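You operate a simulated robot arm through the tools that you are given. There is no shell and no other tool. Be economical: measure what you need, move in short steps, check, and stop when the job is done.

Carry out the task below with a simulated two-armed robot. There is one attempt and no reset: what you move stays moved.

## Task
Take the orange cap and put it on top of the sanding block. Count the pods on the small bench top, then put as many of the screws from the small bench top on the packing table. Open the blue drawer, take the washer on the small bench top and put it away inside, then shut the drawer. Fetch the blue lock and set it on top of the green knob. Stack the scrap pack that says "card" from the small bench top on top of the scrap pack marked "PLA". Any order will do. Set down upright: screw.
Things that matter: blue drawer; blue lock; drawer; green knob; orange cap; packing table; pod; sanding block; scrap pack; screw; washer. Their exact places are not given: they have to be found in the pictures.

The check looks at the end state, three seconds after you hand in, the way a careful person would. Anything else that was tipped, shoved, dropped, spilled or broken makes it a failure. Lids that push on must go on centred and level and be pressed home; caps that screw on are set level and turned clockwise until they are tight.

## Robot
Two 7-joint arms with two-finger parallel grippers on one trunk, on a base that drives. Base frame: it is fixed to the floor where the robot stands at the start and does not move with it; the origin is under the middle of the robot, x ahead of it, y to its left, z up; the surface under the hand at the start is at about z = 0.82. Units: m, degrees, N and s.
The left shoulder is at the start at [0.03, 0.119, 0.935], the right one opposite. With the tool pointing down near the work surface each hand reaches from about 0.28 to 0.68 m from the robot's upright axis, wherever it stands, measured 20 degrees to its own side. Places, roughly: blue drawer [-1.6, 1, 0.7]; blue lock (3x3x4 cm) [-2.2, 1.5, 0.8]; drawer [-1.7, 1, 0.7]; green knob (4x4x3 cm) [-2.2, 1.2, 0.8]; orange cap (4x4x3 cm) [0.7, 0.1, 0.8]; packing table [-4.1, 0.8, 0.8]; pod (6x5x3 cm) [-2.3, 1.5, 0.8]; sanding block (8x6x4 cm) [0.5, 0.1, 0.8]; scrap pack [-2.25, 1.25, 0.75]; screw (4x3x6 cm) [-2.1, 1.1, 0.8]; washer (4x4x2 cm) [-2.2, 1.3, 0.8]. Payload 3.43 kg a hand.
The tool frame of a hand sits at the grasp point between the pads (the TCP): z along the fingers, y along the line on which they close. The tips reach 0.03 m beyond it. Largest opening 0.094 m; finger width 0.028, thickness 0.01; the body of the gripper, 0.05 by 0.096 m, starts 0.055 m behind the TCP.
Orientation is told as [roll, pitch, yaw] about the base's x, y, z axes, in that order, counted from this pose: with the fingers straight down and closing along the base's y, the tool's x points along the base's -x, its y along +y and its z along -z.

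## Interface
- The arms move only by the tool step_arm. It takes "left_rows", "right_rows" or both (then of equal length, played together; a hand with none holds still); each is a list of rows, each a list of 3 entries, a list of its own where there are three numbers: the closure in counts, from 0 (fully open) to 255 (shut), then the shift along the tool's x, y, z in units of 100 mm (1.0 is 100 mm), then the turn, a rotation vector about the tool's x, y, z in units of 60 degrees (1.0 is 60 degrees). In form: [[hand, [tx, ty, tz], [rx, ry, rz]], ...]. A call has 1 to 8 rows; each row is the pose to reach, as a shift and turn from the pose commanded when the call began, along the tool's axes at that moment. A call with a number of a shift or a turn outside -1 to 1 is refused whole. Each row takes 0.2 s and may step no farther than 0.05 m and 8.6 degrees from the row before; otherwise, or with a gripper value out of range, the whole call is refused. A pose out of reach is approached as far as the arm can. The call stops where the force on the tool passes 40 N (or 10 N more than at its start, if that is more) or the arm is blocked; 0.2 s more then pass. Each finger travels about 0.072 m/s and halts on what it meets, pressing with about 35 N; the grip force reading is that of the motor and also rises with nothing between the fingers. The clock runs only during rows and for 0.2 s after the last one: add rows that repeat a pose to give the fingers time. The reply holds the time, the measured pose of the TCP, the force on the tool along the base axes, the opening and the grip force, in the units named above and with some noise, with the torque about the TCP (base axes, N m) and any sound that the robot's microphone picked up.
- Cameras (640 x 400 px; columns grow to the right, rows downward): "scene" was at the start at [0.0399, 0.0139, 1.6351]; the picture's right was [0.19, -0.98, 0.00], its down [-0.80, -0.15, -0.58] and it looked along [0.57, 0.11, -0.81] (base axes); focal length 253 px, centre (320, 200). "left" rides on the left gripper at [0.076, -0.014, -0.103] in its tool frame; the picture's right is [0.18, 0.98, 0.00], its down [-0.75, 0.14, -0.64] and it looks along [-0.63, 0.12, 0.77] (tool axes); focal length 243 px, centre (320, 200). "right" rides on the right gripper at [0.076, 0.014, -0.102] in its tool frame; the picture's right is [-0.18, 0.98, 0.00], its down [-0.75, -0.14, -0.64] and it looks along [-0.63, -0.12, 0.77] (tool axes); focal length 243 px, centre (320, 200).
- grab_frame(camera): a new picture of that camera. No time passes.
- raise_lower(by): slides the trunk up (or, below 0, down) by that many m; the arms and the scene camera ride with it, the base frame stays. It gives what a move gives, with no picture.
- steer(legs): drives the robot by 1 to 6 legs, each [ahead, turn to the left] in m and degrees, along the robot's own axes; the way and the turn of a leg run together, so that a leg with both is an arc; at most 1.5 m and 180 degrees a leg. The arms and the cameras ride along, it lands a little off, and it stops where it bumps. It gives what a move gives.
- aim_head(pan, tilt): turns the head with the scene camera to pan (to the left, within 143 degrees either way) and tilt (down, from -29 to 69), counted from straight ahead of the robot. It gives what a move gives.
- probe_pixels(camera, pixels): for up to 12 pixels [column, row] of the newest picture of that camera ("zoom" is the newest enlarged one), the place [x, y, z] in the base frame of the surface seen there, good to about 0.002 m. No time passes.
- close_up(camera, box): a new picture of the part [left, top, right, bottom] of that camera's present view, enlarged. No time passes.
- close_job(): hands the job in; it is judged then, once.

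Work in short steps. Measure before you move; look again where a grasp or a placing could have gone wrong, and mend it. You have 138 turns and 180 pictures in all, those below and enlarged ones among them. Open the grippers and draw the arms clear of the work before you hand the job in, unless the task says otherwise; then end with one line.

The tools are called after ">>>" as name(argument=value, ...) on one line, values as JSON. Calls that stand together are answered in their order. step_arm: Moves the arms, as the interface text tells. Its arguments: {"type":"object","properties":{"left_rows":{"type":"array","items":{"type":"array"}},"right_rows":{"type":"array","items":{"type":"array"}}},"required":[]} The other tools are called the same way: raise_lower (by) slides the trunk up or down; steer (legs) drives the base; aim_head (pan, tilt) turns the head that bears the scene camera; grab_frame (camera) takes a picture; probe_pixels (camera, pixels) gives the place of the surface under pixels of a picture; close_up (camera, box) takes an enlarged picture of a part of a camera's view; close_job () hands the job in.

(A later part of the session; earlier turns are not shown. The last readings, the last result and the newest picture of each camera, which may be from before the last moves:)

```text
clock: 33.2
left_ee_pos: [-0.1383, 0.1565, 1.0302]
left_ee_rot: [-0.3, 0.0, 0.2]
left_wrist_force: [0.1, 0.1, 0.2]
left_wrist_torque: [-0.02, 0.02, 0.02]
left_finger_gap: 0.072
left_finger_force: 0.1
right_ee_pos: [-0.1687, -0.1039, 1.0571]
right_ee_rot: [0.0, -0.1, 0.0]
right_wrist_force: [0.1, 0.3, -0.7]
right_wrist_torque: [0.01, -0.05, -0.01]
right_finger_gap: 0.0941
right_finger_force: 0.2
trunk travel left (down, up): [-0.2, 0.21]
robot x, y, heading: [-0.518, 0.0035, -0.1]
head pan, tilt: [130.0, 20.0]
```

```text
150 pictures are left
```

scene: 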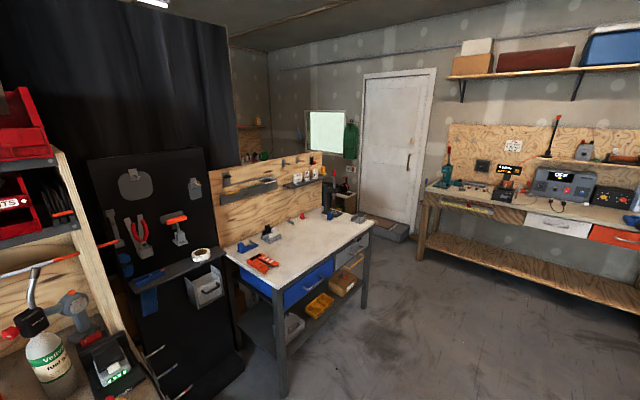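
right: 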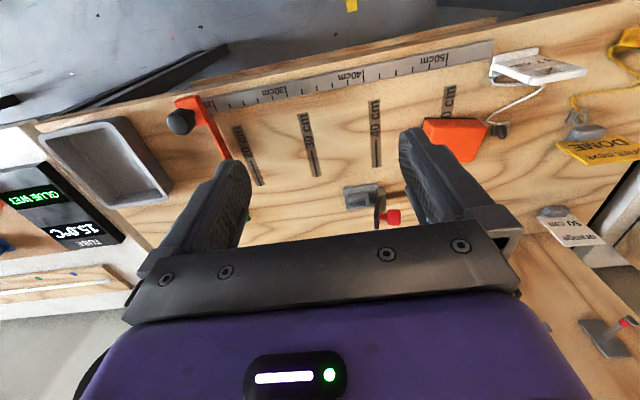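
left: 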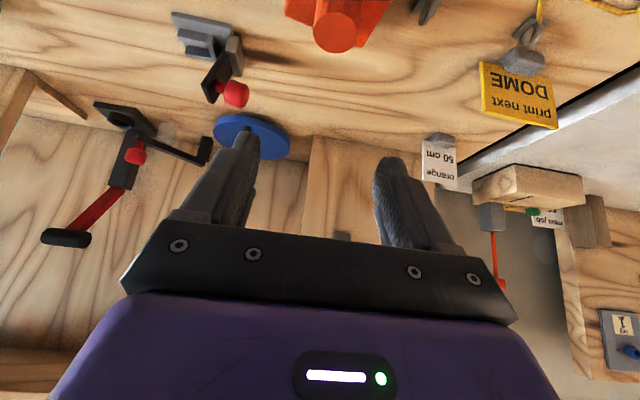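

The middle bench with the blue drawer is likely the small bench. Probe corners and landmarks.

>>> probe_pixels(camera="scene", pixels=[[226, 250], [372, 222], [275, 290], [300, 215], [303, 285], [262, 263], [345, 210], [280, 390], [345, 275], [160, 370], [390, 280], [235, 185]])

>>> close_up(camera="scene", box=[210, 160, 390, 310])

```text
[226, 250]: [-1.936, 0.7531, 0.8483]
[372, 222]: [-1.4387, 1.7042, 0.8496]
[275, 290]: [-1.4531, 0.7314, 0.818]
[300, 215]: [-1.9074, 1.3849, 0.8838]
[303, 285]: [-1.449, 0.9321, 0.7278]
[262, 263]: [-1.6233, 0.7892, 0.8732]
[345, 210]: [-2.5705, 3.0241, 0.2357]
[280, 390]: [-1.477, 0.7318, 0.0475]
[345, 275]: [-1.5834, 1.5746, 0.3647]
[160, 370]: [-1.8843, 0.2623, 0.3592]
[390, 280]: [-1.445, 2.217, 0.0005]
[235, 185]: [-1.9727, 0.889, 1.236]
```

```text
2.67 times, centred on (300, 235) of scene
```

zoom: 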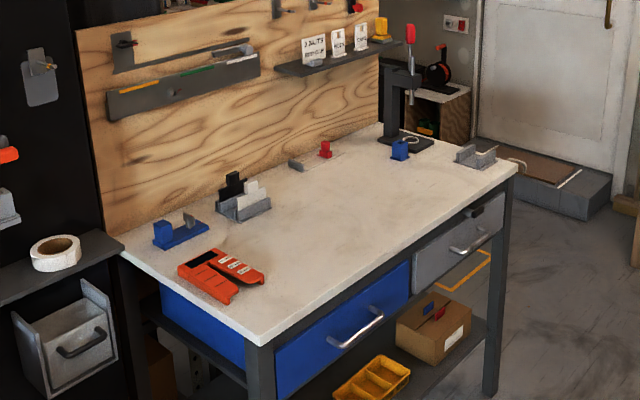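

Rounded places put the small bench top behind this bench's pegboard (x≈−2.2). I'll drive past the bench's far end to look behind it.

>>> steer(legs=[[0, 102], [1.4, 0], [0.9, 0]])

>>> aim_head(pan=80, tilt=20)

>>> grab_frame(camera="scene")

```text
clock: 49.0
left_ee_pos: [-1.3422, 2.5732, 1.0285]
left_ee_rot: [-0.3, 0.0, 105.6]
left_wrist_force: [0.3, 0.4, -0.6]
left_wrist_torque: [0.0, -0.03, -0.02]
left_finger_gap: 0.0718
left_finger_force: 0.1
right_ee_pos: [-1.0824, 2.6152, 1.0581]
right_ee_rot: [0.1, 0.0, 105.4]
right_wrist_force: [-0.1, 0.1, -0.3]
right_wrist_torque: [-0.02, 0.02, -0.02]
right_finger_gap: 0.094
right_finger_force: 0.1
trunk travel left (down, up): [-0.2, 0.21]
robot x, y, heading: [-1.0906, 2.2499, 105.2]
head pan, tilt: [130.0, 20.0]
```

```text
clock: 50.2
left_ee_pos: [-1.3406, 2.5736, 1.0292]
left_ee_rot: [-0.3, 0.0, 105.5]
left_wrist_force: [-0.7, -0.2, -0.8]
left_wrist_torque: [-0.01, 0.0, 0.01]
left_finger_gap: 0.0719
left_finger_force: 0.0
right_ee_pos: [-1.0829, 2.6139, 1.0586]
right_ee_rot: [0.0, -0.1, 105.5]
right_wrist_force: [0.1, 0.4, 0.1]
right_wrist_torque: [0.01, -0.01, -0.01]
right_finger_gap: 0.0939
right_finger_force: 0.1
trunk travel left (down, up): [-0.2, 0.21]
robot x, y, heading: [-1.0927, 2.2499, 105.2]
head pan, tilt: [80.0, 20.0]
```

```text
148 pictures are left
```

scene: 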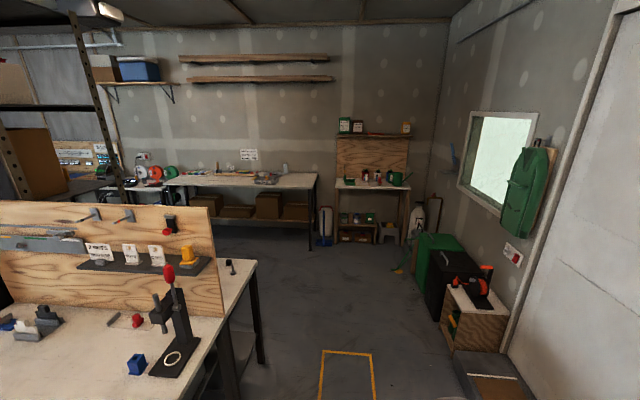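

There is a second bench top behind the panel. Measure its extents and the packing table behind before driving round.

>>> probe_pixels(camera="scene", pixels=[[257, 262], [222, 315], [215, 210], [230, 268], [318, 180], [165, 183], [300, 230], [345, 365], [395, 200], [250, 178]])

>>> steer(legs=[[0, 74], [1.0, 0], [0.85, 0]])

>>> aim_head(pan=60, tilt=35)

>>> grab_frame(camera="scene")

```text
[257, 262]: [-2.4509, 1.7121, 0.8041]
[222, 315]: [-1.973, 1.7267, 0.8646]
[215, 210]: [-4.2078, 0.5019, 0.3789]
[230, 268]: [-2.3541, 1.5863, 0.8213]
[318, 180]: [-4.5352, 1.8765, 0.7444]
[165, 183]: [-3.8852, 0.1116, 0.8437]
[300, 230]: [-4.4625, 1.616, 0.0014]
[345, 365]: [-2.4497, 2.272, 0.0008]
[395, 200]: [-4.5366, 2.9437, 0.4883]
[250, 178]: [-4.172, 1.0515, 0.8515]
```

```text
clock: 62.7
left_ee_pos: [-3.3048, 2.0822, 1.0295]
left_ee_rot: [-0.3, 0.1, -179.7]
left_wrist_force: [-0.5, 0.6, 1.0]
left_wrist_torque: [0.0, -0.03, -0.02]
left_finger_gap: 0.0718
left_finger_force: 0.0
right_ee_pos: [-3.2786, 2.3442, 1.0582]
right_ee_rot: [-0.1, 0.1, -179.9]
right_wrist_force: [-0.2, 0.4, 0.9]
right_wrist_torque: [0.02, -0.02, -0.02]
right_finger_gap: 0.0941
right_finger_force: 0.1
trunk travel left (down, up): [-0.2, 0.21]
robot x, y, heading: [-2.9285, 2.2416, -180.2]
head pan, tilt: [80.0, 20.0]
```

```text
clock: 63.5
left_ee_pos: [-3.306, 2.0824, 1.0303]
left_ee_rot: [-0.3, -0.1, -179.7]
left_wrist_force: [0.2, 0.5, 0.1]
left_wrist_torque: [-0.03, 0.0, 0.01]
left_finger_gap: 0.0718
left_finger_force: 0.1
right_ee_pos: [-3.2768, 2.3436, 1.057]
right_ee_rot: [-0.1, -0.1, -179.8]
right_wrist_force: [-0.2, -0.5, 0.4]
right_wrist_torque: [0.01, 0.0, -0.01]
right_finger_gap: 0.094
right_finger_force: 0.0
trunk travel left (down, up): [-0.2, 0.21]
robot x, y, heading: [-2.9313, 2.2395, -179.8]
head pan, tilt: [60.0, 35.0]
```

```text
147 pictures are left
```

scene: 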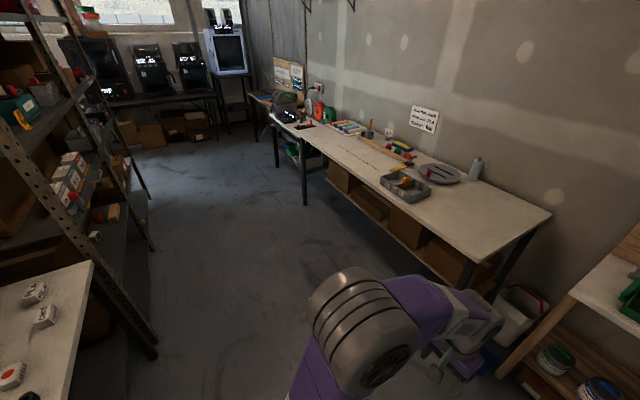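

Shelving is to the left end; the bench corner is at lower left. Drive along the aisle and turn to face the small bench top.

>>> steer(legs=[[0, 90], [0.9, 0], [0, 90]])

>>> aim_head(pan=0, tilt=50)

>>> grab_frame(camera="scene")

```text
clock: 76.1
left_ee_pos: [-2.5456, 1.4633, 1.0292]
left_ee_rot: [-0.3, 0.1, 0.4]
left_wrist_force: [0.6, 0.5, 0.1]
left_wrist_torque: [0.0, -0.03, 0.02]
left_finger_gap: 0.0716
left_finger_force: 0.1
right_ee_pos: [-2.574, 1.2007, 1.0591]
right_ee_rot: [0.0, -0.1, 0.3]
right_wrist_force: [0.1, 0.2, -0.1]
right_wrist_torque: [-0.03, 0.0, 0.01]
right_finger_gap: 0.094
right_finger_force: 0.0
trunk travel left (down, up): [-0.2, 0.21]
robot x, y, heading: [-2.9249, 1.3048, 0.0]
head pan, tilt: [60.0, 35.0]
```

```text
clock: 77.4
left_ee_pos: [-2.5464, 1.4618, 1.0299]
left_ee_rot: [-0.3, 0.0, 0.4]
left_wrist_force: [0.1, 0.0, -0.5]
left_wrist_torque: [-0.03, 0.02, -0.01]
left_finger_gap: 0.0718
left_finger_force: 0.0
right_ee_pos: [-2.5732, 1.2012, 1.0582]
right_ee_rot: [0.0, 0.1, 0.4]
right_wrist_force: [-0.3, -0.3, -0.3]
right_wrist_torque: [0.02, 0.01, -0.04]
right_finger_gap: 0.0941
right_finger_force: 0.1
trunk travel left (down, up): [-0.2, 0.21]
robot x, y, heading: [-2.9239, 1.3059, 0.4]
head pan, tilt: [0.0, 50.0]
```

```text
146 pictures are left
```

scene: 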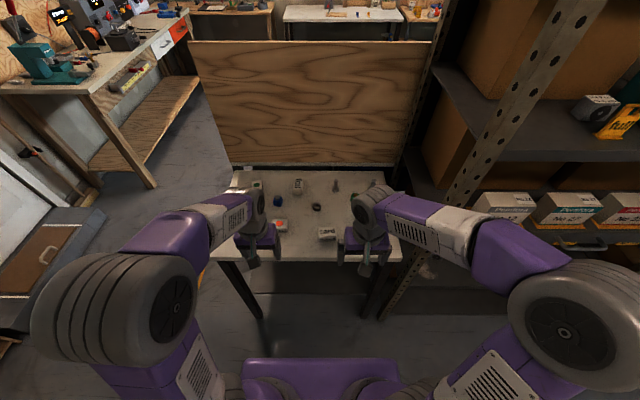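

The small bench top is in view. Enlarge it.

>>> close_up(camera="scene", box=[225, 160, 415, 270])

>>> grab_frame(camera="left")

>>> grab_frame(camera="right")

```text
3.37 times, centred on (320, 215) of scene
```

zoom: 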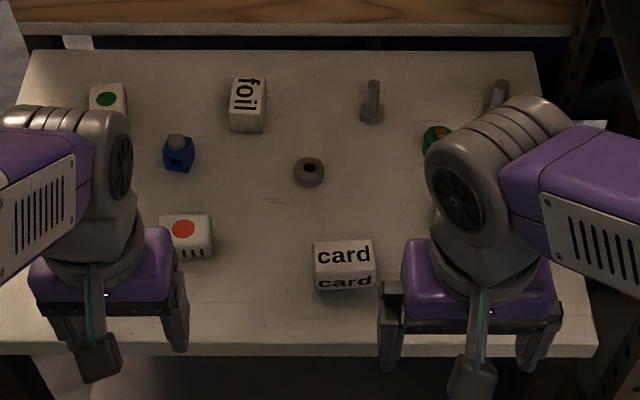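

```text
144 pictures are left
```

left: 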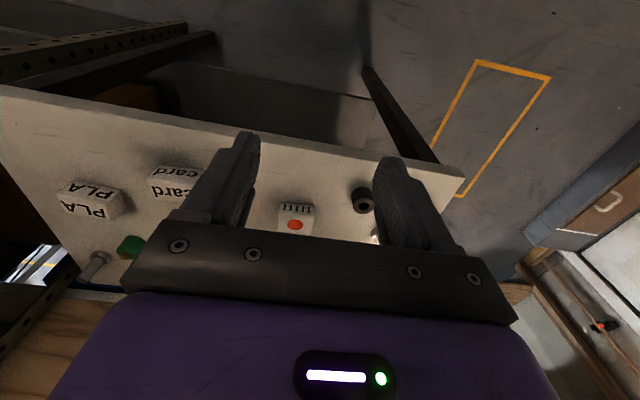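

```text
143 pictures are left
```

right: 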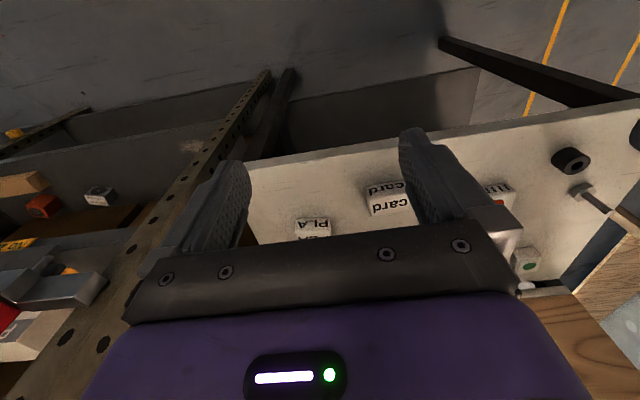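

Arms hide part of the bench. Back off 0.3 m to see everything.

>>> steer(legs=[[-0.3, 0]])

>>> aim_head(pan=0, tilt=42)

>>> close_up(camera="scene", box=[220, 150, 420, 275])

```text
clock: 79.5
left_ee_pos: [-2.8559, 1.4613, 1.0299]
left_ee_rot: [-0.3, -0.1, 0.4]
left_wrist_force: [-0.3, 0.6, 0.1]
left_wrist_torque: [-0.02, -0.01, -0.02]
left_finger_gap: 0.0716
left_finger_force: 0.0
right_ee_pos: [-2.8851, 1.1992, 1.058]
right_ee_rot: [0.0, 0.1, 0.3]
right_wrist_force: [0.9, 0.6, 0.1]
right_wrist_torque: [-0.01, 0.0, -0.02]
right_finger_gap: 0.0937
right_finger_force: 0.1
trunk travel left (down, up): [-0.2, 0.21]
robot x, y, heading: [-3.2362, 1.3033, 0.2]
head pan, tilt: [0.0, 50.0]
```

```text
clock: 80.2
left_ee_pos: [-2.8556, 1.4613, 1.0295]
left_ee_rot: [-0.3, 0.0, 0.4]
left_wrist_force: [0.0, -0.1, 0.1]
left_wrist_torque: [0.02, 0.07, -0.01]
left_finger_gap: 0.072
left_finger_force: 0.0
right_ee_pos: [-2.8842, 1.2002, 1.0581]
right_ee_rot: [0.0, -0.1, 0.3]
right_wrist_force: [-0.6, -0.3, 0.5]
right_wrist_torque: [0.04, 0.01, 0.01]
right_finger_gap: 0.094
right_finger_force: 0.0
trunk travel left (down, up): [-0.2, 0.21]
robot x, y, heading: [-3.2347, 1.3061, 0.4]
head pan, tilt: [0.0, 42.0]
```

```text
3.20 times, centred on (320, 212) of scene
```

zoom: 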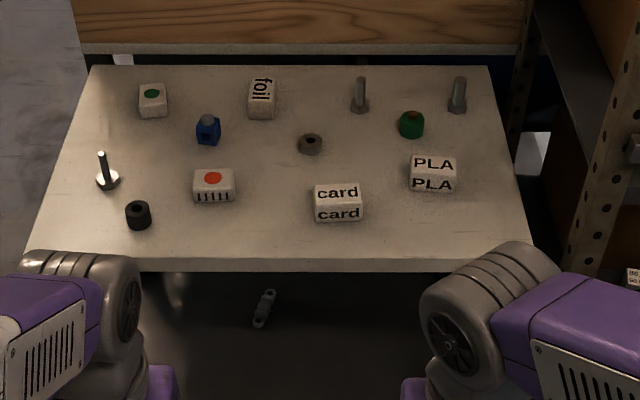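

Zoom on each group: dotted boxes, ring-like parts, screws.

>>> close_up(camera="scene", box=[245, 165, 300, 225])

>>> close_up(camera="scene", box=[295, 165, 375, 215])

```text
6.67 times, centred on (272, 195) of scene
```

zoom: 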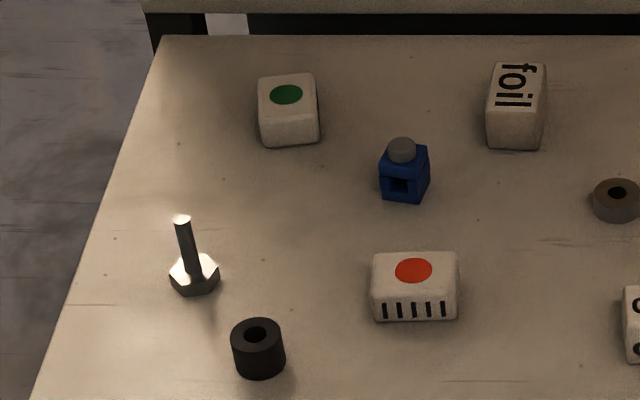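

```text
8.00 times, centred on (335, 190) of scene
```

zoom: 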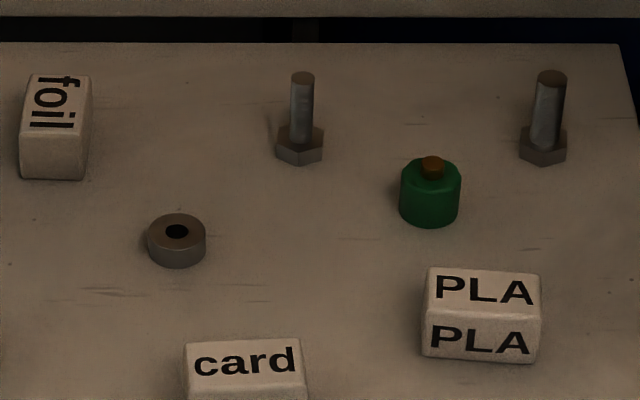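

Two pods (red dot, green dot) → two screws to move. Get positions of all items from one whole-bench enlargement.

>>> close_up(camera="scene", box=[225, 160, 395, 235])

>>> probe_pixels(camera="zoom", pixels=[[320, 100], [60, 60], [460, 340], [300, 240]])

```text
3.76 times, centred on (310, 198) of scene
```

zoom: 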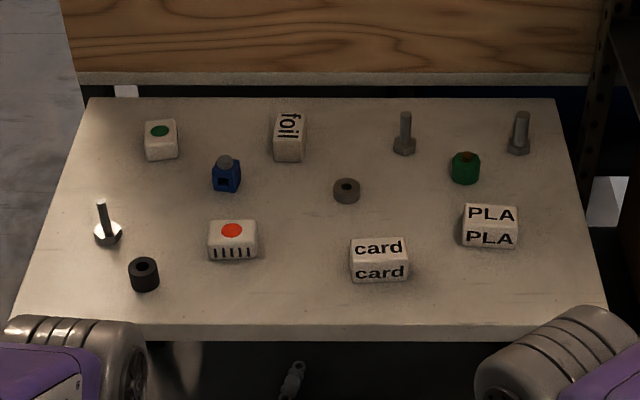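

```text
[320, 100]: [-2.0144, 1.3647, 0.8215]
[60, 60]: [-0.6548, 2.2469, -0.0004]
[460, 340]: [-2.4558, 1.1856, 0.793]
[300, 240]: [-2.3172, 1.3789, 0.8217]
```

Probe all item tops.

>>> probe_pixels(camera="zoom", pixels=[[379, 247], [491, 213], [346, 199], [226, 158], [226, 188], [465, 160], [465, 175], [103, 218], [404, 128], [519, 128], [108, 240], [404, 150]])

>>> probe_pixels(camera="zoom", pixels=[[351, 260], [405, 257], [353, 240], [403, 238], [465, 228], [515, 230], [469, 207], [512, 208], [346, 182], [346, 176], [465, 153], [232, 232]])

```text
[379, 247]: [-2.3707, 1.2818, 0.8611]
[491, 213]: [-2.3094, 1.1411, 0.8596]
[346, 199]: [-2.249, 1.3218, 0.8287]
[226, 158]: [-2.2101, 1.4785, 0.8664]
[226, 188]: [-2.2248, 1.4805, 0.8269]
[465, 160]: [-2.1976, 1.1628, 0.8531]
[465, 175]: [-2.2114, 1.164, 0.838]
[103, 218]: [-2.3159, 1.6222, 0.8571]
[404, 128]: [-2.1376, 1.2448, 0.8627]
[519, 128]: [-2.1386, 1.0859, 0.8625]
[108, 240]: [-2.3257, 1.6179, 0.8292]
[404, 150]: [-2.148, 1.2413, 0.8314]
```

```text
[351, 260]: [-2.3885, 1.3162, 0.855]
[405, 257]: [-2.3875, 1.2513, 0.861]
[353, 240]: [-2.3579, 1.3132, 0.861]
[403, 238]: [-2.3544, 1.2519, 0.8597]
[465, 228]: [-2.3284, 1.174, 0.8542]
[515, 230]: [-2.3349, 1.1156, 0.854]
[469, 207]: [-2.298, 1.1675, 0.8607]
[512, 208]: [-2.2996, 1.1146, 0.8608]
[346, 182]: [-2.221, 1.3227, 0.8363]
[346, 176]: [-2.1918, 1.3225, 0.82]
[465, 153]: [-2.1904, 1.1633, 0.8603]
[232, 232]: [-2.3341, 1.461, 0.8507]
```

All located. Drive forward to x≈−2.80 (bench edge −2.455) and tilt the head to watch.

>>> steer(legs=[[0.43, 0]])

>>> aim_head(pan=0, tilt=55)

>>> grab_frame(camera="scene")

>>> grab_frame(camera="right")

```text
clock: 82.8
left_ee_pos: [-2.4271, 1.4498, 1.0291]
left_ee_rot: [-0.3, 0.0, -0.8]
left_wrist_force: [-0.5, -0.4, -0.2]
left_wrist_torque: [0.01, 0.02, 0.0]
left_finger_gap: 0.0719
left_finger_force: 0.1
right_ee_pos: [-2.4622, 1.1904, 1.0578]
right_ee_rot: [0.0, 0.0, -0.8]
right_wrist_force: [0.5, 0.0, -0.2]
right_wrist_torque: [-0.01, -0.01, 0.01]
right_finger_gap: 0.0938
right_finger_force: 0.1
trunk travel left (down, up): [-0.2, 0.21]
robot x, y, heading: [-2.8059, 1.3015, -0.7]
head pan, tilt: [0.0, 42.0]
```

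```text
clock: 83.5
left_ee_pos: [-2.4284, 1.4501, 1.0292]
left_ee_rot: [-0.3, 0.1, -0.7]
left_wrist_force: [0.4, 0.3, 0.4]
left_wrist_torque: [-0.03, 0.04, -0.03]
left_finger_gap: 0.0719
left_finger_force: 0.0
right_ee_pos: [-2.4631, 1.19, 1.0571]
right_ee_rot: [-0.1, 0.0, -1.0]
right_wrist_force: [1.1, 0.5, 0.0]
right_wrist_torque: [0.0, -0.03, -0.02]
right_finger_gap: 0.094
right_finger_force: 0.1
trunk travel left (down, up): [-0.2, 0.21]
robot x, y, heading: [-2.8115, 1.3026, -0.8]
head pan, tilt: [0.0, 55.0]
```

```text
138 pictures are left
```

scene: 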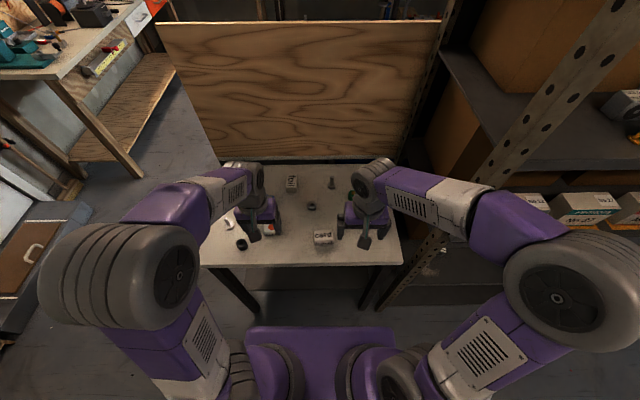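

```text
137 pictures are left
```

right: 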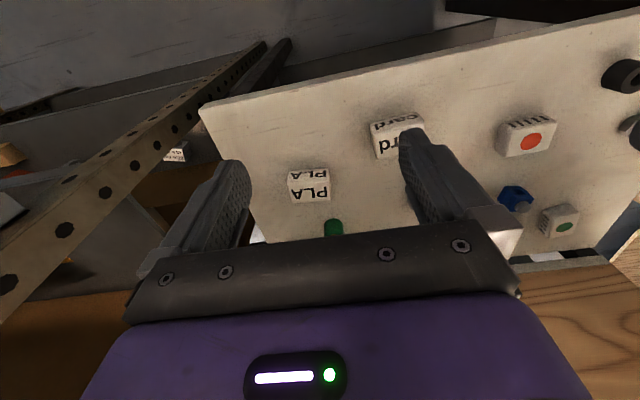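

Move the right hand above the card (≈(−2.369, 1.283)), still high.

>>> step_arm(right_rows=[[0, [-0.3, 0.3, 0.1], [0, 0, -0.015]], [0, [-0.6, 0.6, 0.2], [0, 0, -0.015]], [0, [-0.93, 0.92, 0.3], [0, 0, -0.015]], [0, [-0.93, 0.92, 0.6], [0, 0, -0.015]], [0, [-0.93, 0.92, 0.8], [0, 0, -0.015]], [0, [-0.93, 0.92, 0.8], [0, 0, -0.015]]])

>>> grab_frame(camera="right")

```text
clock: 84.9
left_ee_pos: [-2.428, 1.4501, 1.0298]
left_ee_rot: [-0.3, 0.1, -0.9]
left_wrist_force: [0.3, 0.3, 0.4]
left_wrist_torque: [0.0, -0.01, 0.0]
left_finger_gap: 0.072
left_finger_force: 0.0
right_ee_pos: [-2.3696, 1.2794, 0.9779]
right_ee_rot: [0.0, 0.0, -0.1]
right_wrist_force: [0.0, -0.1, 0.7]
right_wrist_torque: [0.01, 0.03, -0.02]
right_finger_gap: 0.0941
right_finger_force: 0.1
trunk travel left (down, up): [-0.2, 0.21]
robot x, y, heading: [-2.8076, 1.3011, -1.0]
head pan, tilt: [0.0, 55.0]
```

```text
136 pictures are left
```

right: 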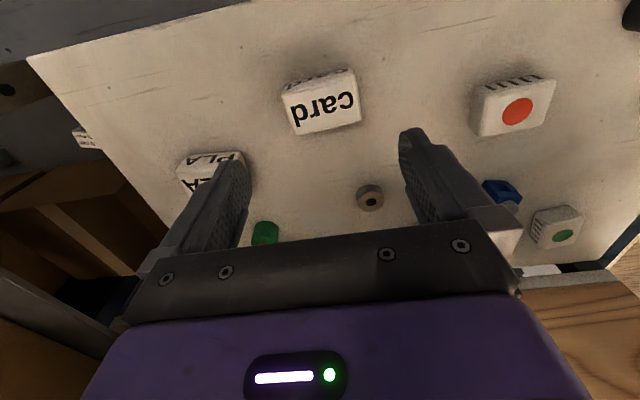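

Probe the card's top corners from the wrist view.

>>> probe_pixels(camera="right", pixels=[[286, 98], [352, 76], [357, 119], [297, 131], [322, 105]])

```text
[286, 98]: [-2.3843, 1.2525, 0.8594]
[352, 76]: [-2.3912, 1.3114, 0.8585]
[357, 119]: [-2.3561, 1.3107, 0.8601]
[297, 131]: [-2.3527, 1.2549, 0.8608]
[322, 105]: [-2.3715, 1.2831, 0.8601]
```

Card centre (−2.371, 1.282), yaw ≈ +4°. Align and descend to z≈0.86.

>>> step_arm(right_rows=[[0, [0.01, 0.03, 0.3], [0, 0, -0.06]], [0, [0.01, 0.03, 0.6], [0, 0, -0.06]], [0, [0.01, 0.03, 0.95], [0, 0, -0.06]], [0, [0.01, 0.03, 1.0], [0, 0, -0.06]]])

>>> step_arm(right_rows=[[0, [0, 0, 0.19], [0, 0, 0]], [0, [0, 0, 0.19], [0, 0, 0]]])

>>> grab_frame(camera="right")

```text
clock: 85.9
left_ee_pos: [-2.4283, 1.4499, 1.0293]
left_ee_rot: [-0.3, 0.0, -0.9]
left_wrist_force: [-0.8, 0.2, 0.2]
left_wrist_torque: [-0.02, -0.01, -0.01]
left_finger_gap: 0.0719
left_finger_force: 0.1
right_ee_pos: [-2.3679, 1.283, 0.878]
right_ee_rot: [0.0, 0.0, 3.7]
right_wrist_force: [-0.2, 0.8, 0.1]
right_wrist_torque: [0.02, -0.01, -0.03]
right_finger_gap: 0.094
right_finger_force: 0.0
trunk travel left (down, up): [-0.2, 0.21]
robot x, y, heading: [-2.8074, 1.2992, -1.2]
head pan, tilt: [0.0, 55.0]
```

```text
clock: 86.5
left_ee_pos: [-2.4279, 1.4497, 1.0291]
left_ee_rot: [-0.4, 0.0, -0.7]
left_wrist_force: [-1.0, -0.8, 0.1]
left_wrist_torque: [0.06, -0.02, 0.0]
left_finger_gap: 0.0722
left_finger_force: 0.0
right_ee_pos: [-2.3689, 1.2839, 0.8592]
right_ee_rot: [0.0, 0.0, 3.6]
right_wrist_force: [0.1, -0.4, -0.3]
right_wrist_torque: [0.03, 0.01, 0.01]
right_finger_gap: 0.0941
right_finger_force: 0.0
trunk travel left (down, up): [-0.2, 0.21]
robot x, y, heading: [-2.8059, 1.3027, -0.8]
head pan, tilt: [0.0, 55.0]
```

```text
135 pictures are left
```

right: 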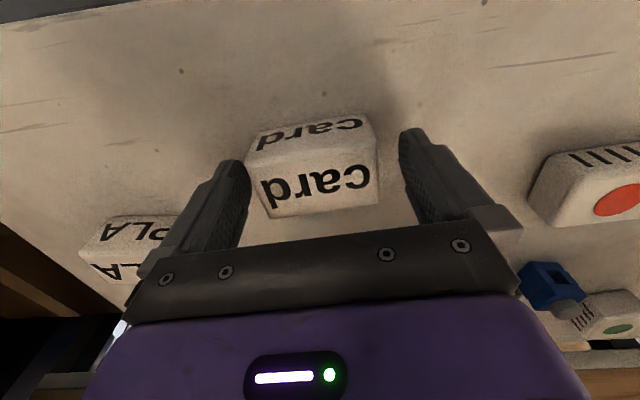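

Card between the pads. Close and lift 8 cm.

>>> step_arm(right_rows=[[255, [0, 0, 0], [0, 0, 0]], [255, [0, 0, 0], [0, 0, 0]], [255, [0, 0, 0], [0, 0, 0]], [255, [0, 0, -0.4], [0, 0, 0]], [255, [0, 0, -0.8], [0, 0, 0]], [255, [0, 0, -0.8], [0, 0, 0]]])

>>> grab_frame(camera="right")

```text
clock: 87.9
left_ee_pos: [-2.4277, 1.4494, 1.0294]
left_ee_rot: [-0.2, 0.0, -0.8]
left_wrist_force: [-1.2, 1.0, -1.2]
left_wrist_torque: [-0.02, 0.02, -0.04]
left_finger_gap: 0.0721
left_finger_force: 0.1
right_ee_pos: [-2.3694, 1.2853, 0.9415]
right_ee_rot: [0.0, 0.1, 3.8]
right_wrist_force: [-0.1, -0.3, -0.5]
right_wrist_torque: [0.03, -0.02, -0.03]
right_finger_gap: 0.0735
right_finger_force: 35.0
trunk travel left (down, up): [-0.2, 0.21]
robot x, y, heading: [-2.8095, 1.3021, -0.9]
head pan, tilt: [0.0, 55.0]
```

```text
134 pictures are left
```

right: 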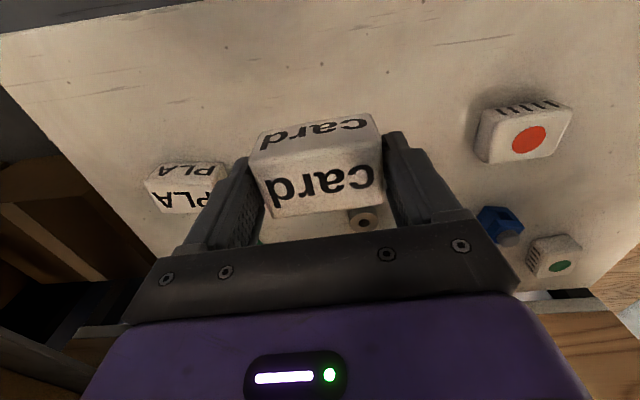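

Held (0.0735 wide). Move toward the PLA pack while high and probe it.

>>> step_arm(right_rows=[[255, [-0.1, -0.4, 0], [0, 0, 0]], [255, [-0.2, -0.6, 0], [0, 0, 0.03]], [255, [-0.2, -0.6, 0], [0, 0, 0.06]]])

>>> close_up(camera="scene", box=[280, 150, 420, 270])

>>> grab_frame(camera="right")

```text
clock: 88.7
left_ee_pos: [-2.4286, 1.4501, 1.0279]
left_ee_rot: [-0.4, 0.1, -0.8]
left_wrist_force: [1.2, -0.3, -0.2]
left_wrist_torque: [-0.01, 0.0, 0.0]
left_finger_gap: 0.0721
left_finger_force: 0.0
right_ee_pos: [-2.3457, 1.2246, 0.9403]
right_ee_rot: [0.0, 0.0, -0.1]
right_wrist_force: [0.5, -0.2, -0.1]
right_wrist_torque: [-0.02, 0.02, -0.03]
right_finger_gap: 0.0734
right_finger_force: 34.7
trunk travel left (down, up): [-0.2, 0.21]
robot x, y, heading: [-2.8074, 1.3006, -1.3]
head pan, tilt: [0.0, 55.0]
```

```text
3.33 times, centred on (350, 210) of scene
```

zoom: 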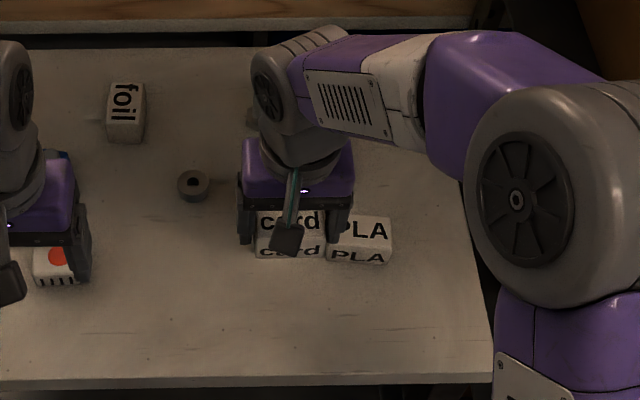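

```text
132 pictures are left
```

right: 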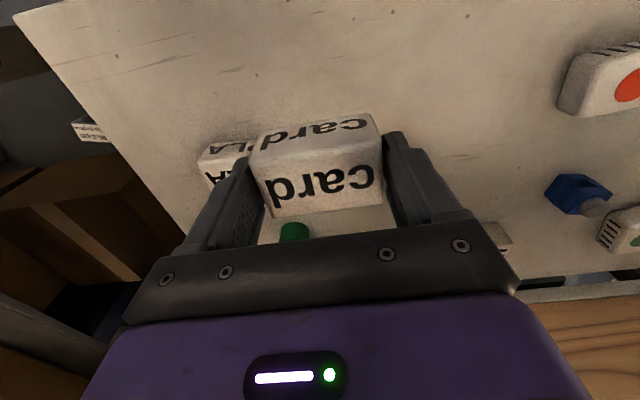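

Measure the PLA pack from the enlarged scene view (right edge near (392,230)) and the card.

>>> probe_pixels(camera="zoom", pixels=[[389, 218], [389, 243], [386, 255], [360, 230], [372, 219], [360, 245], [352, 217], [265, 225], [262, 243], [320, 235], [318, 248]])

>>> probe_pixels(camera="right", pixels=[[255, 155], [375, 140], [380, 200], [275, 213], [320, 185], [318, 130]])

```text
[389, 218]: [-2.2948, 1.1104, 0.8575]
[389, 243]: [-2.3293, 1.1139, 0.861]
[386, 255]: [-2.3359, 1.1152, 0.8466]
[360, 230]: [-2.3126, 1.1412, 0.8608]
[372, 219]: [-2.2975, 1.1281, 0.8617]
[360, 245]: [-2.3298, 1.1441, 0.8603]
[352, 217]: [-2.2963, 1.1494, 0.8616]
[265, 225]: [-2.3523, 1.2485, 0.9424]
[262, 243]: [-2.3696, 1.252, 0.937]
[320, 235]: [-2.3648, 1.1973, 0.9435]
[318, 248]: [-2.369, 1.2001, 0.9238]
```

```text
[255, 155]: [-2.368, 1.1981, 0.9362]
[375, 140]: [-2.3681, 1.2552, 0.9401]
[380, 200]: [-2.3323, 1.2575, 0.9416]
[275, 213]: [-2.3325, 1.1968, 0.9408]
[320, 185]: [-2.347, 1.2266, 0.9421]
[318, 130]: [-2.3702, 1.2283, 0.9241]
```

Shift +3.4 cm x, −8.2 cm y to line up over PLA, then lower to ~2 mm above.

>>> step_arm(right_rows=[[255, [-0.17, -0.4, 0], [0, 0, 0]], [255, [-0.34, -0.816, 0], [0, 0, 0]], [255, [-0.34, -0.816, 0.2], [0, 0, 0]], [255, [-0.34, -0.816, 0.36], [0, 0, 0]], [255, [-0.34, -0.816, 0.38], [0, 0, 0]]])

>>> grab_frame(camera="right")

>>> close_up(camera="scene", box=[310, 170, 410, 260])

```text
clock: 89.9
left_ee_pos: [-2.4283, 1.451, 1.0293]
left_ee_rot: [-0.3, 0.0, -0.8]
left_wrist_force: [-0.1, -0.3, 0.2]
left_wrist_torque: [-0.01, -0.02, -0.02]
left_finger_gap: 0.0721
left_finger_force: 0.0
right_ee_pos: [-2.3108, 1.1427, 0.9001]
right_ee_rot: [0.0, 0.0, -0.1]
right_wrist_force: [0.9, 0.0, -0.3]
right_wrist_torque: [0.0, -0.01, 0.04]
right_finger_gap: 0.0734
right_finger_force: 35.1
trunk travel left (down, up): [-0.2, 0.21]
robot x, y, heading: [-2.8091, 1.2994, -1.0]
head pan, tilt: [0.0, 55.0]
```

```text
131 pictures are left
```

right: 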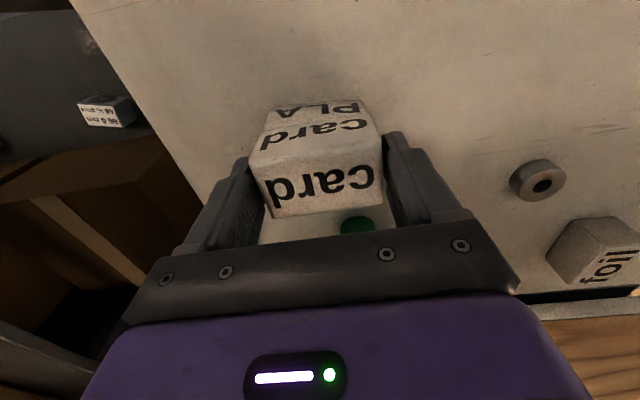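

```text
4.44 times, centred on (360, 215) of scene
```

zoom: 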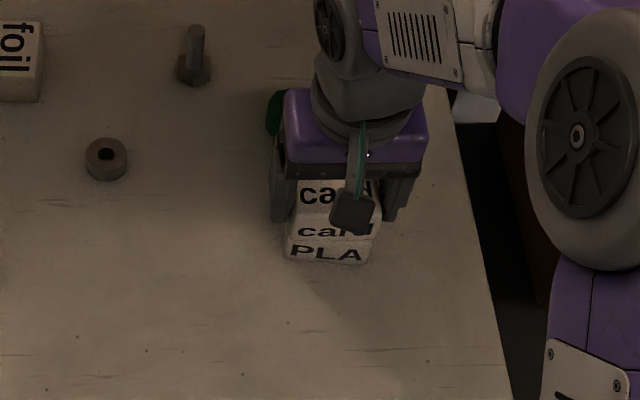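

Well aligned. Lower in 1 mm steps to contact.

>>> step_arm(right_rows=[[255, [0, 0, 0.012], [0, 0, 0]], [255, [0, 0, 0.022], [0, 0, 0]], [255, [0, 0, 0.022], [0, 0, 0]]])

```text
clock: 90.7
left_ee_pos: [-2.4288, 1.4508, 1.0289]
left_ee_rot: [-0.3, 0.0, -0.8]
left_wrist_force: [-0.4, 0.7, -0.4]
left_wrist_torque: [0.0, -0.03, -0.02]
left_finger_gap: 0.072
left_finger_force: 0.1
right_ee_pos: [-2.3111, 1.143, 0.8999]
right_ee_rot: [0.0, 0.1, -0.2]
right_wrist_force: [0.8, -2.1, 4.4]
right_wrist_torque: [-0.09, -0.07, -0.01]
right_finger_gap: 0.0734
right_finger_force: 35.4
trunk travel left (down, up): [-0.2, 0.21]
robot x, y, heading: [-2.8106, 1.3007, -0.8]
head pan, tilt: [0.0, 55.0]
```

Contact (4.4 N). Open and rise.

>>> step_arm(right_rows=[[150, [0, 0, 0], [0, 0, 0]], [0, [0, 0, 0], [0, 0, 0]], [0, [0, 0, 0], [0, 0, 0]], [0, [0, 0, -0.3], [0, 0, 0]], [0, [0, 0, -0.7], [0, 0, 0]], [0, [0, 0, -1.0], [0, 0, 0]]])

>>> grab_frame(camera="right")

>>> grab_frame(camera="left")

```text
clock: 92.1
left_ee_pos: [-2.4278, 1.449, 1.0297]
left_ee_rot: [-0.3, 0.0, -0.8]
left_wrist_force: [0.0, 0.7, -0.1]
left_wrist_torque: [-0.01, -0.04, 0.01]
left_finger_gap: 0.0721
left_finger_force: 0.0
right_ee_pos: [-2.314, 1.1406, 0.9988]
right_ee_rot: [0.0, 0.0, 0.0]
right_wrist_force: [0.5, 0.0, -0.5]
right_wrist_torque: [-0.01, -0.03, 0.01]
right_finger_gap: 0.0937
right_finger_force: 0.0
trunk travel left (down, up): [-0.2, 0.21]
robot x, y, heading: [-2.8041, 1.3001, -1.2]
head pan, tilt: [0.0, 55.0]
```

```text
129 pictures are left
```

right: 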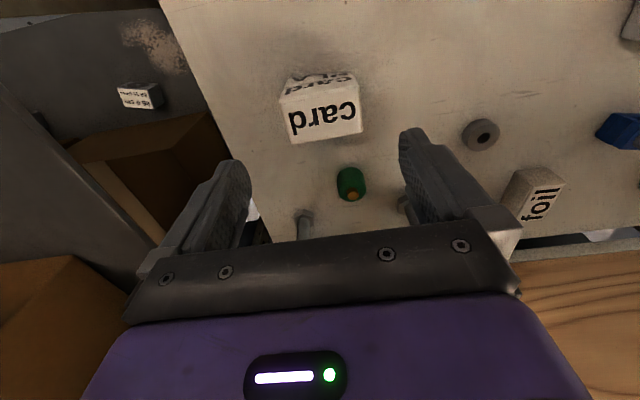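

```text
128 pictures are left
```

left: 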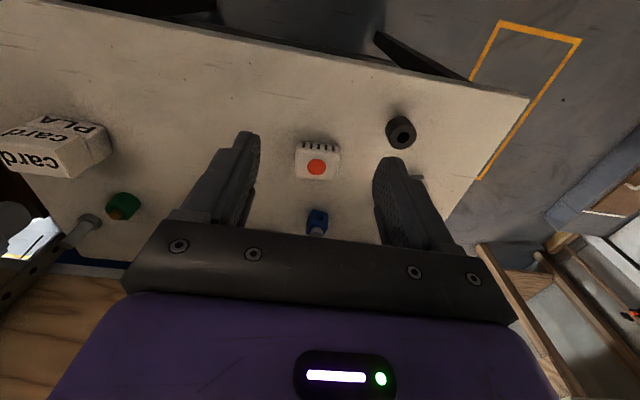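

Stack stands well. Take close views of the knob and lock.

>>> close_up(camera="right", box=[290, 150, 410, 225])

>>> close_up(camera="left", box=[270, 190, 370, 250])

```text
5.33 times, centred on (350, 188) of right
```

zoom: 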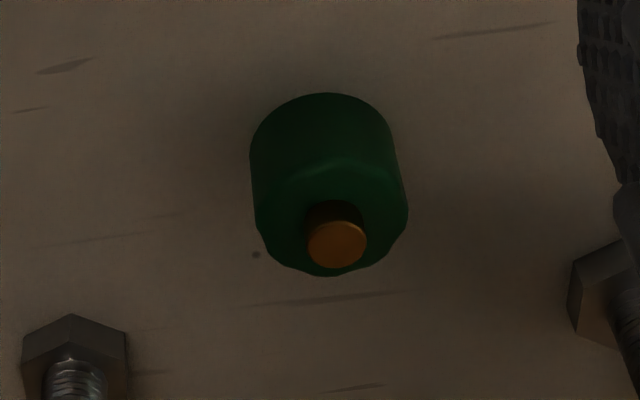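

```text
6.40 times, centred on (320, 220) of left
```

zoom: 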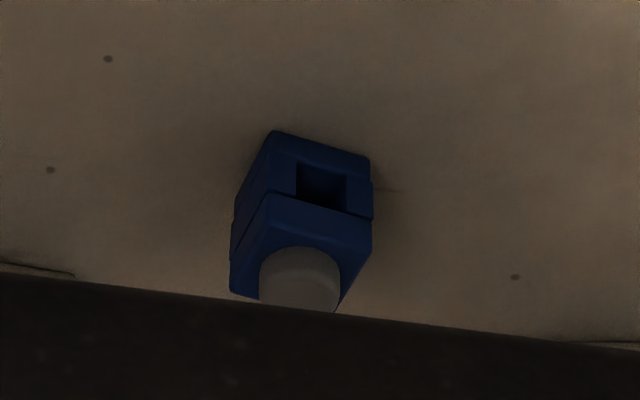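

Lock is a plain block, knob has a ~1.4 cm peg on top. For the left arm to reach both, shift the base ~8 cm toward −y and slightly closer.

>>> step_arm(right_rows=[[0, [0.4, 0, -0.2], [0, 0, 0]], [0, [0.8, 0, -0.4], [0, 0, 0]], [0, [1.0, 0, -0.5], [0, 0, 0]]])

>>> steer(legs=[[0, 16], [-0.3, 0], [0, -15], [0.315, 0]])

>>> grab_frame(camera="scene")

>>> grab_frame(camera="left")

```text
clock: 92.9
left_ee_pos: [-2.4287, 1.4503, 1.0292]
left_ee_rot: [-0.3, 0.0, -0.8]
left_wrist_force: [0.0, -0.3, 0.9]
left_wrist_torque: [-0.02, 0.02, 0.0]
left_finger_gap: 0.072
left_finger_force: 0.1
right_ee_pos: [-2.415, 1.1418, 1.0497]
right_ee_rot: [0.0, 0.0, -0.1]
right_wrist_force: [0.7, 0.2, -0.1]
right_wrist_torque: [0.02, -0.02, 0.05]
right_finger_gap: 0.094
right_finger_force: 0.1
trunk travel left (down, up): [-0.2, 0.21]
robot x, y, heading: [-2.809, 1.3027, -1.0]
head pan, tilt: [0.0, 55.0]
```

```text
clock: 98.4
left_ee_pos: [-2.3983, 1.3839, 1.0281]
left_ee_rot: [-0.3, 0.0, 0.1]
left_wrist_force: [-0.3, 0.1, -0.6]
left_wrist_torque: [0.0, 0.01, -0.01]
left_finger_gap: 0.072
left_finger_force: 0.0
right_ee_pos: [-2.3788, 1.0751, 1.048]
right_ee_rot: [0.0, 0.1, 0.9]
right_wrist_force: [0.9, 0.4, -0.7]
right_wrist_torque: [0.0, 0.01, 0.01]
right_finger_gap: 0.0941
right_finger_force: 0.0
trunk travel left (down, up): [-0.2, 0.21]
robot x, y, heading: [-2.7741, 1.2284, -0.0]
head pan, tilt: [0.0, 55.0]
```

```text
125 pictures are left
```

scene: 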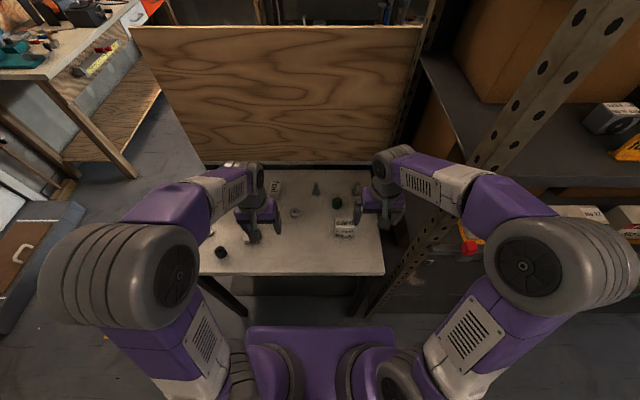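

```text
124 pictures are left
```

left: 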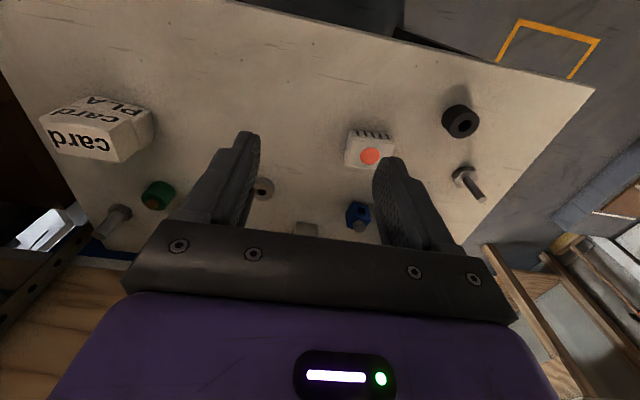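

Move the left hand over the lock (≈(−2.21, 1.48)) at height.

>>> step_arm(left_rows=[[60, [-0.4, 0.2, 0], [0, 0, 0]], [60, [-0.8, 0.4, 0], [0, 0, 0]], [60, [-1.0, 0.5, 0.1], [0, 0, 0]]])

>>> step_arm(left_rows=[[60, [-0.3, 0.25, 0.1], [0, 0, 0]], [60, [-0.6, 0.46, 0.3], [0, 0, 0]], [60, [-0.7, 0.46, 0.6], [0, 0, 0]], [60, [-0.7, 0.46, 0.6], [0, 0, 0]]])

>>> grab_frame(camera="left")

```text
clock: 99.2
left_ee_pos: [-2.2984, 1.4368, 1.0182]
left_ee_rot: [-0.5, -0.1, 0.1]
left_wrist_force: [0.8, 0.1, 0.4]
left_wrist_torque: [0.05, 0.0, 0.0]
left_finger_gap: 0.072
left_finger_force: 0.0
right_ee_pos: [-2.3798, 1.0747, 1.0491]
right_ee_rot: [0.0, 0.1, 0.9]
right_wrist_force: [-0.1, 0.7, 0.3]
right_wrist_torque: [0.01, -0.05, -0.05]
right_finger_gap: 0.094
right_finger_force: 0.0
trunk travel left (down, up): [-0.2, 0.21]
robot x, y, heading: [-2.7776, 1.2257, -0.0]
head pan, tilt: [0.0, 55.0]
```

```text
clock: 100.2
left_ee_pos: [-2.23, 1.4805, 0.9568]
left_ee_rot: [-0.4, 0.0, 0.2]
left_wrist_force: [0.0, 0.6, -0.2]
left_wrist_torque: [-0.02, 0.02, -0.02]
left_finger_gap: 0.0718
left_finger_force: 0.0
right_ee_pos: [-2.3818, 1.0754, 1.0494]
right_ee_rot: [0.0, 0.1, 0.9]
right_wrist_force: [-0.2, 0.3, 0.8]
right_wrist_torque: [-0.02, 0.02, 0.01]
right_finger_gap: 0.094
right_finger_force: 0.1
trunk travel left (down, up): [-0.2, 0.21]
robot x, y, heading: [-2.7762, 1.2256, 0.2]
head pan, tilt: [0.0, 55.0]
```

```text
123 pictures are left
```

left: 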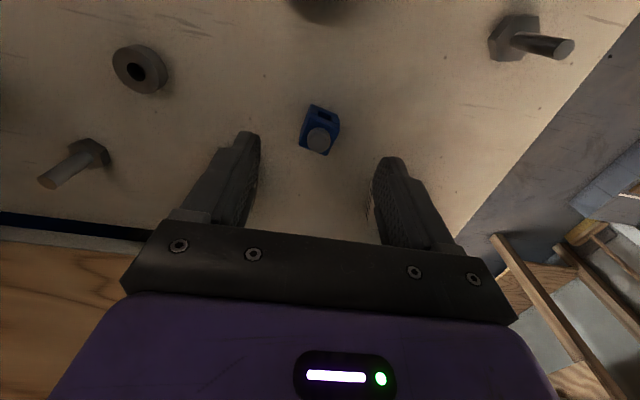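

Odd: I don't see foil or the pods here. Probe what's visible and compare with the scene view.

>>> probe_pixels(camera="left", pixels=[[150, 70], [60, 172], [320, 140], [530, 45], [325, 8], [310, 115], [302, 145], [325, 153], [338, 125], [312, 108]])

>>> close_up(camera="scene", box=[195, 150, 395, 280])

```text
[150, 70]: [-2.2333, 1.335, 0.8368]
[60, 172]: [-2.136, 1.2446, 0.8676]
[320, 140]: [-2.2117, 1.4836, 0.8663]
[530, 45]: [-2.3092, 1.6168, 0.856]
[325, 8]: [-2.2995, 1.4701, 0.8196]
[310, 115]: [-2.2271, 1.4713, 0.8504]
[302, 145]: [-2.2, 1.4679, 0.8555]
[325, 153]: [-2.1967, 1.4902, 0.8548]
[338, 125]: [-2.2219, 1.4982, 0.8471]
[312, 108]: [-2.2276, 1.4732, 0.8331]
```

```text
3.08 times, centred on (295, 215) of scene
```

zoom: 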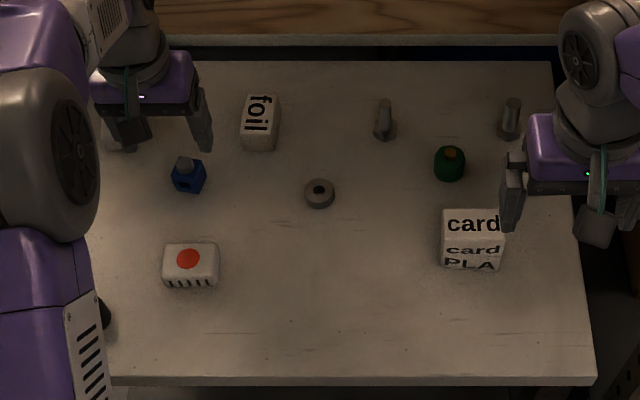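

All items present (just hidden by fingers). Lock centre (−2.2115, 1.483), yaw ≈ −9°. Align and descend to z≈0.857.

>>> step_arm(left_rows=[[60, [-0.1, 0.02, 0.1], [0, 0, 0.08]], [60, [-0.185, 0.025, 0.3], [0, 0, 0.15]], [60, [-0.185, 0.025, 0.6], [0, 0, 0.15]], [60, [-0.185, 0.025, 0.8], [0, 0, 0.15]], [60, [-0.185, 0.025, 0.99], [0, 0, 0.15]], [60, [-0.185, 0.025, 0.99], [0, 0, 0.15]]])

>>> grab_frame(camera="left")

```text
clock: 101.6
left_ee_pos: [-2.2077, 1.4798, 0.8605]
left_ee_rot: [-0.3, -0.1, -8.9]
left_wrist_force: [-0.2, 0.2, 1.3]
left_wrist_torque: [-0.04, 0.02, 0.03]
left_finger_gap: 0.0719
left_finger_force: 0.1
right_ee_pos: [-2.381, 1.0739, 1.0487]
right_ee_rot: [-0.1, 0.0, 1.0]
right_wrist_force: [0.3, 0.6, 0.7]
right_wrist_torque: [0.02, -0.02, 0.0]
right_finger_gap: 0.094
right_finger_force: 0.0
trunk travel left (down, up): [-0.2, 0.21]
robot x, y, heading: [-2.7718, 1.2268, -0.2]
head pan, tilt: [0.0, 55.0]
```

```text
121 pictures are left
```

left: 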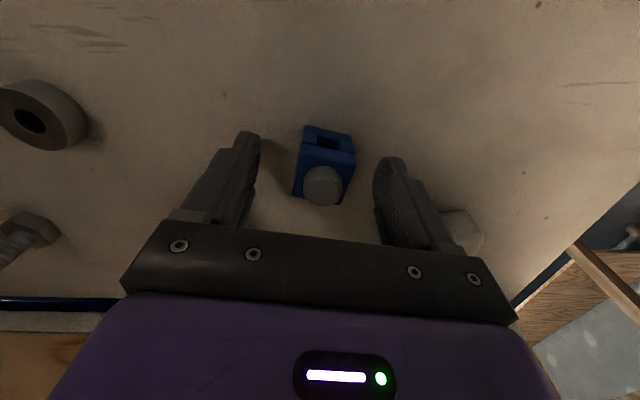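

Lock lies between the pads. Close and lift.

>>> step_arm(left_rows=[[255, [0, 0, 0], [0, 0, 0]], [255, [0, 0, 0], [0, 0, 0]], [255, [0, 0, 0], [0, 0, 0]], [255, [0, 0, 0], [0, 0, 0]], [255, [0, 0, -0.4], [0, 0, 0]], [255, [0, 0, -0.8], [0, 0, 0]], [255, [0, 0, -0.8], [0, 0, 0]]])

>>> grab_frame(camera="left")

```text
clock: 103.2
left_ee_pos: [-2.2082, 1.4816, 0.9425]
left_ee_rot: [-0.3, 0.0, -8.8]
left_wrist_force: [0.1, 0.5, -0.5]
left_wrist_torque: [-0.01, 0.01, 0.0]
left_finger_gap: 0.0292
left_finger_force: 35.2
right_ee_pos: [-2.3797, 1.0757, 1.0496]
right_ee_rot: [0.1, 0.1, 0.9]
right_wrist_force: [-0.1, -0.2, 0.7]
right_wrist_torque: [-0.02, -0.01, 0.01]
right_finger_gap: 0.0939
right_finger_force: 0.0
trunk travel left (down, up): [-0.2, 0.21]
robot x, y, heading: [-2.7723, 1.2288, 0.3]
head pan, tilt: [0.0, 55.0]
```

```text
120 pictures are left
```

left: 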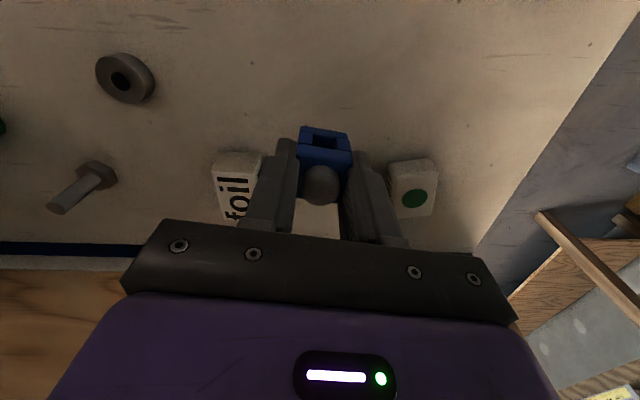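

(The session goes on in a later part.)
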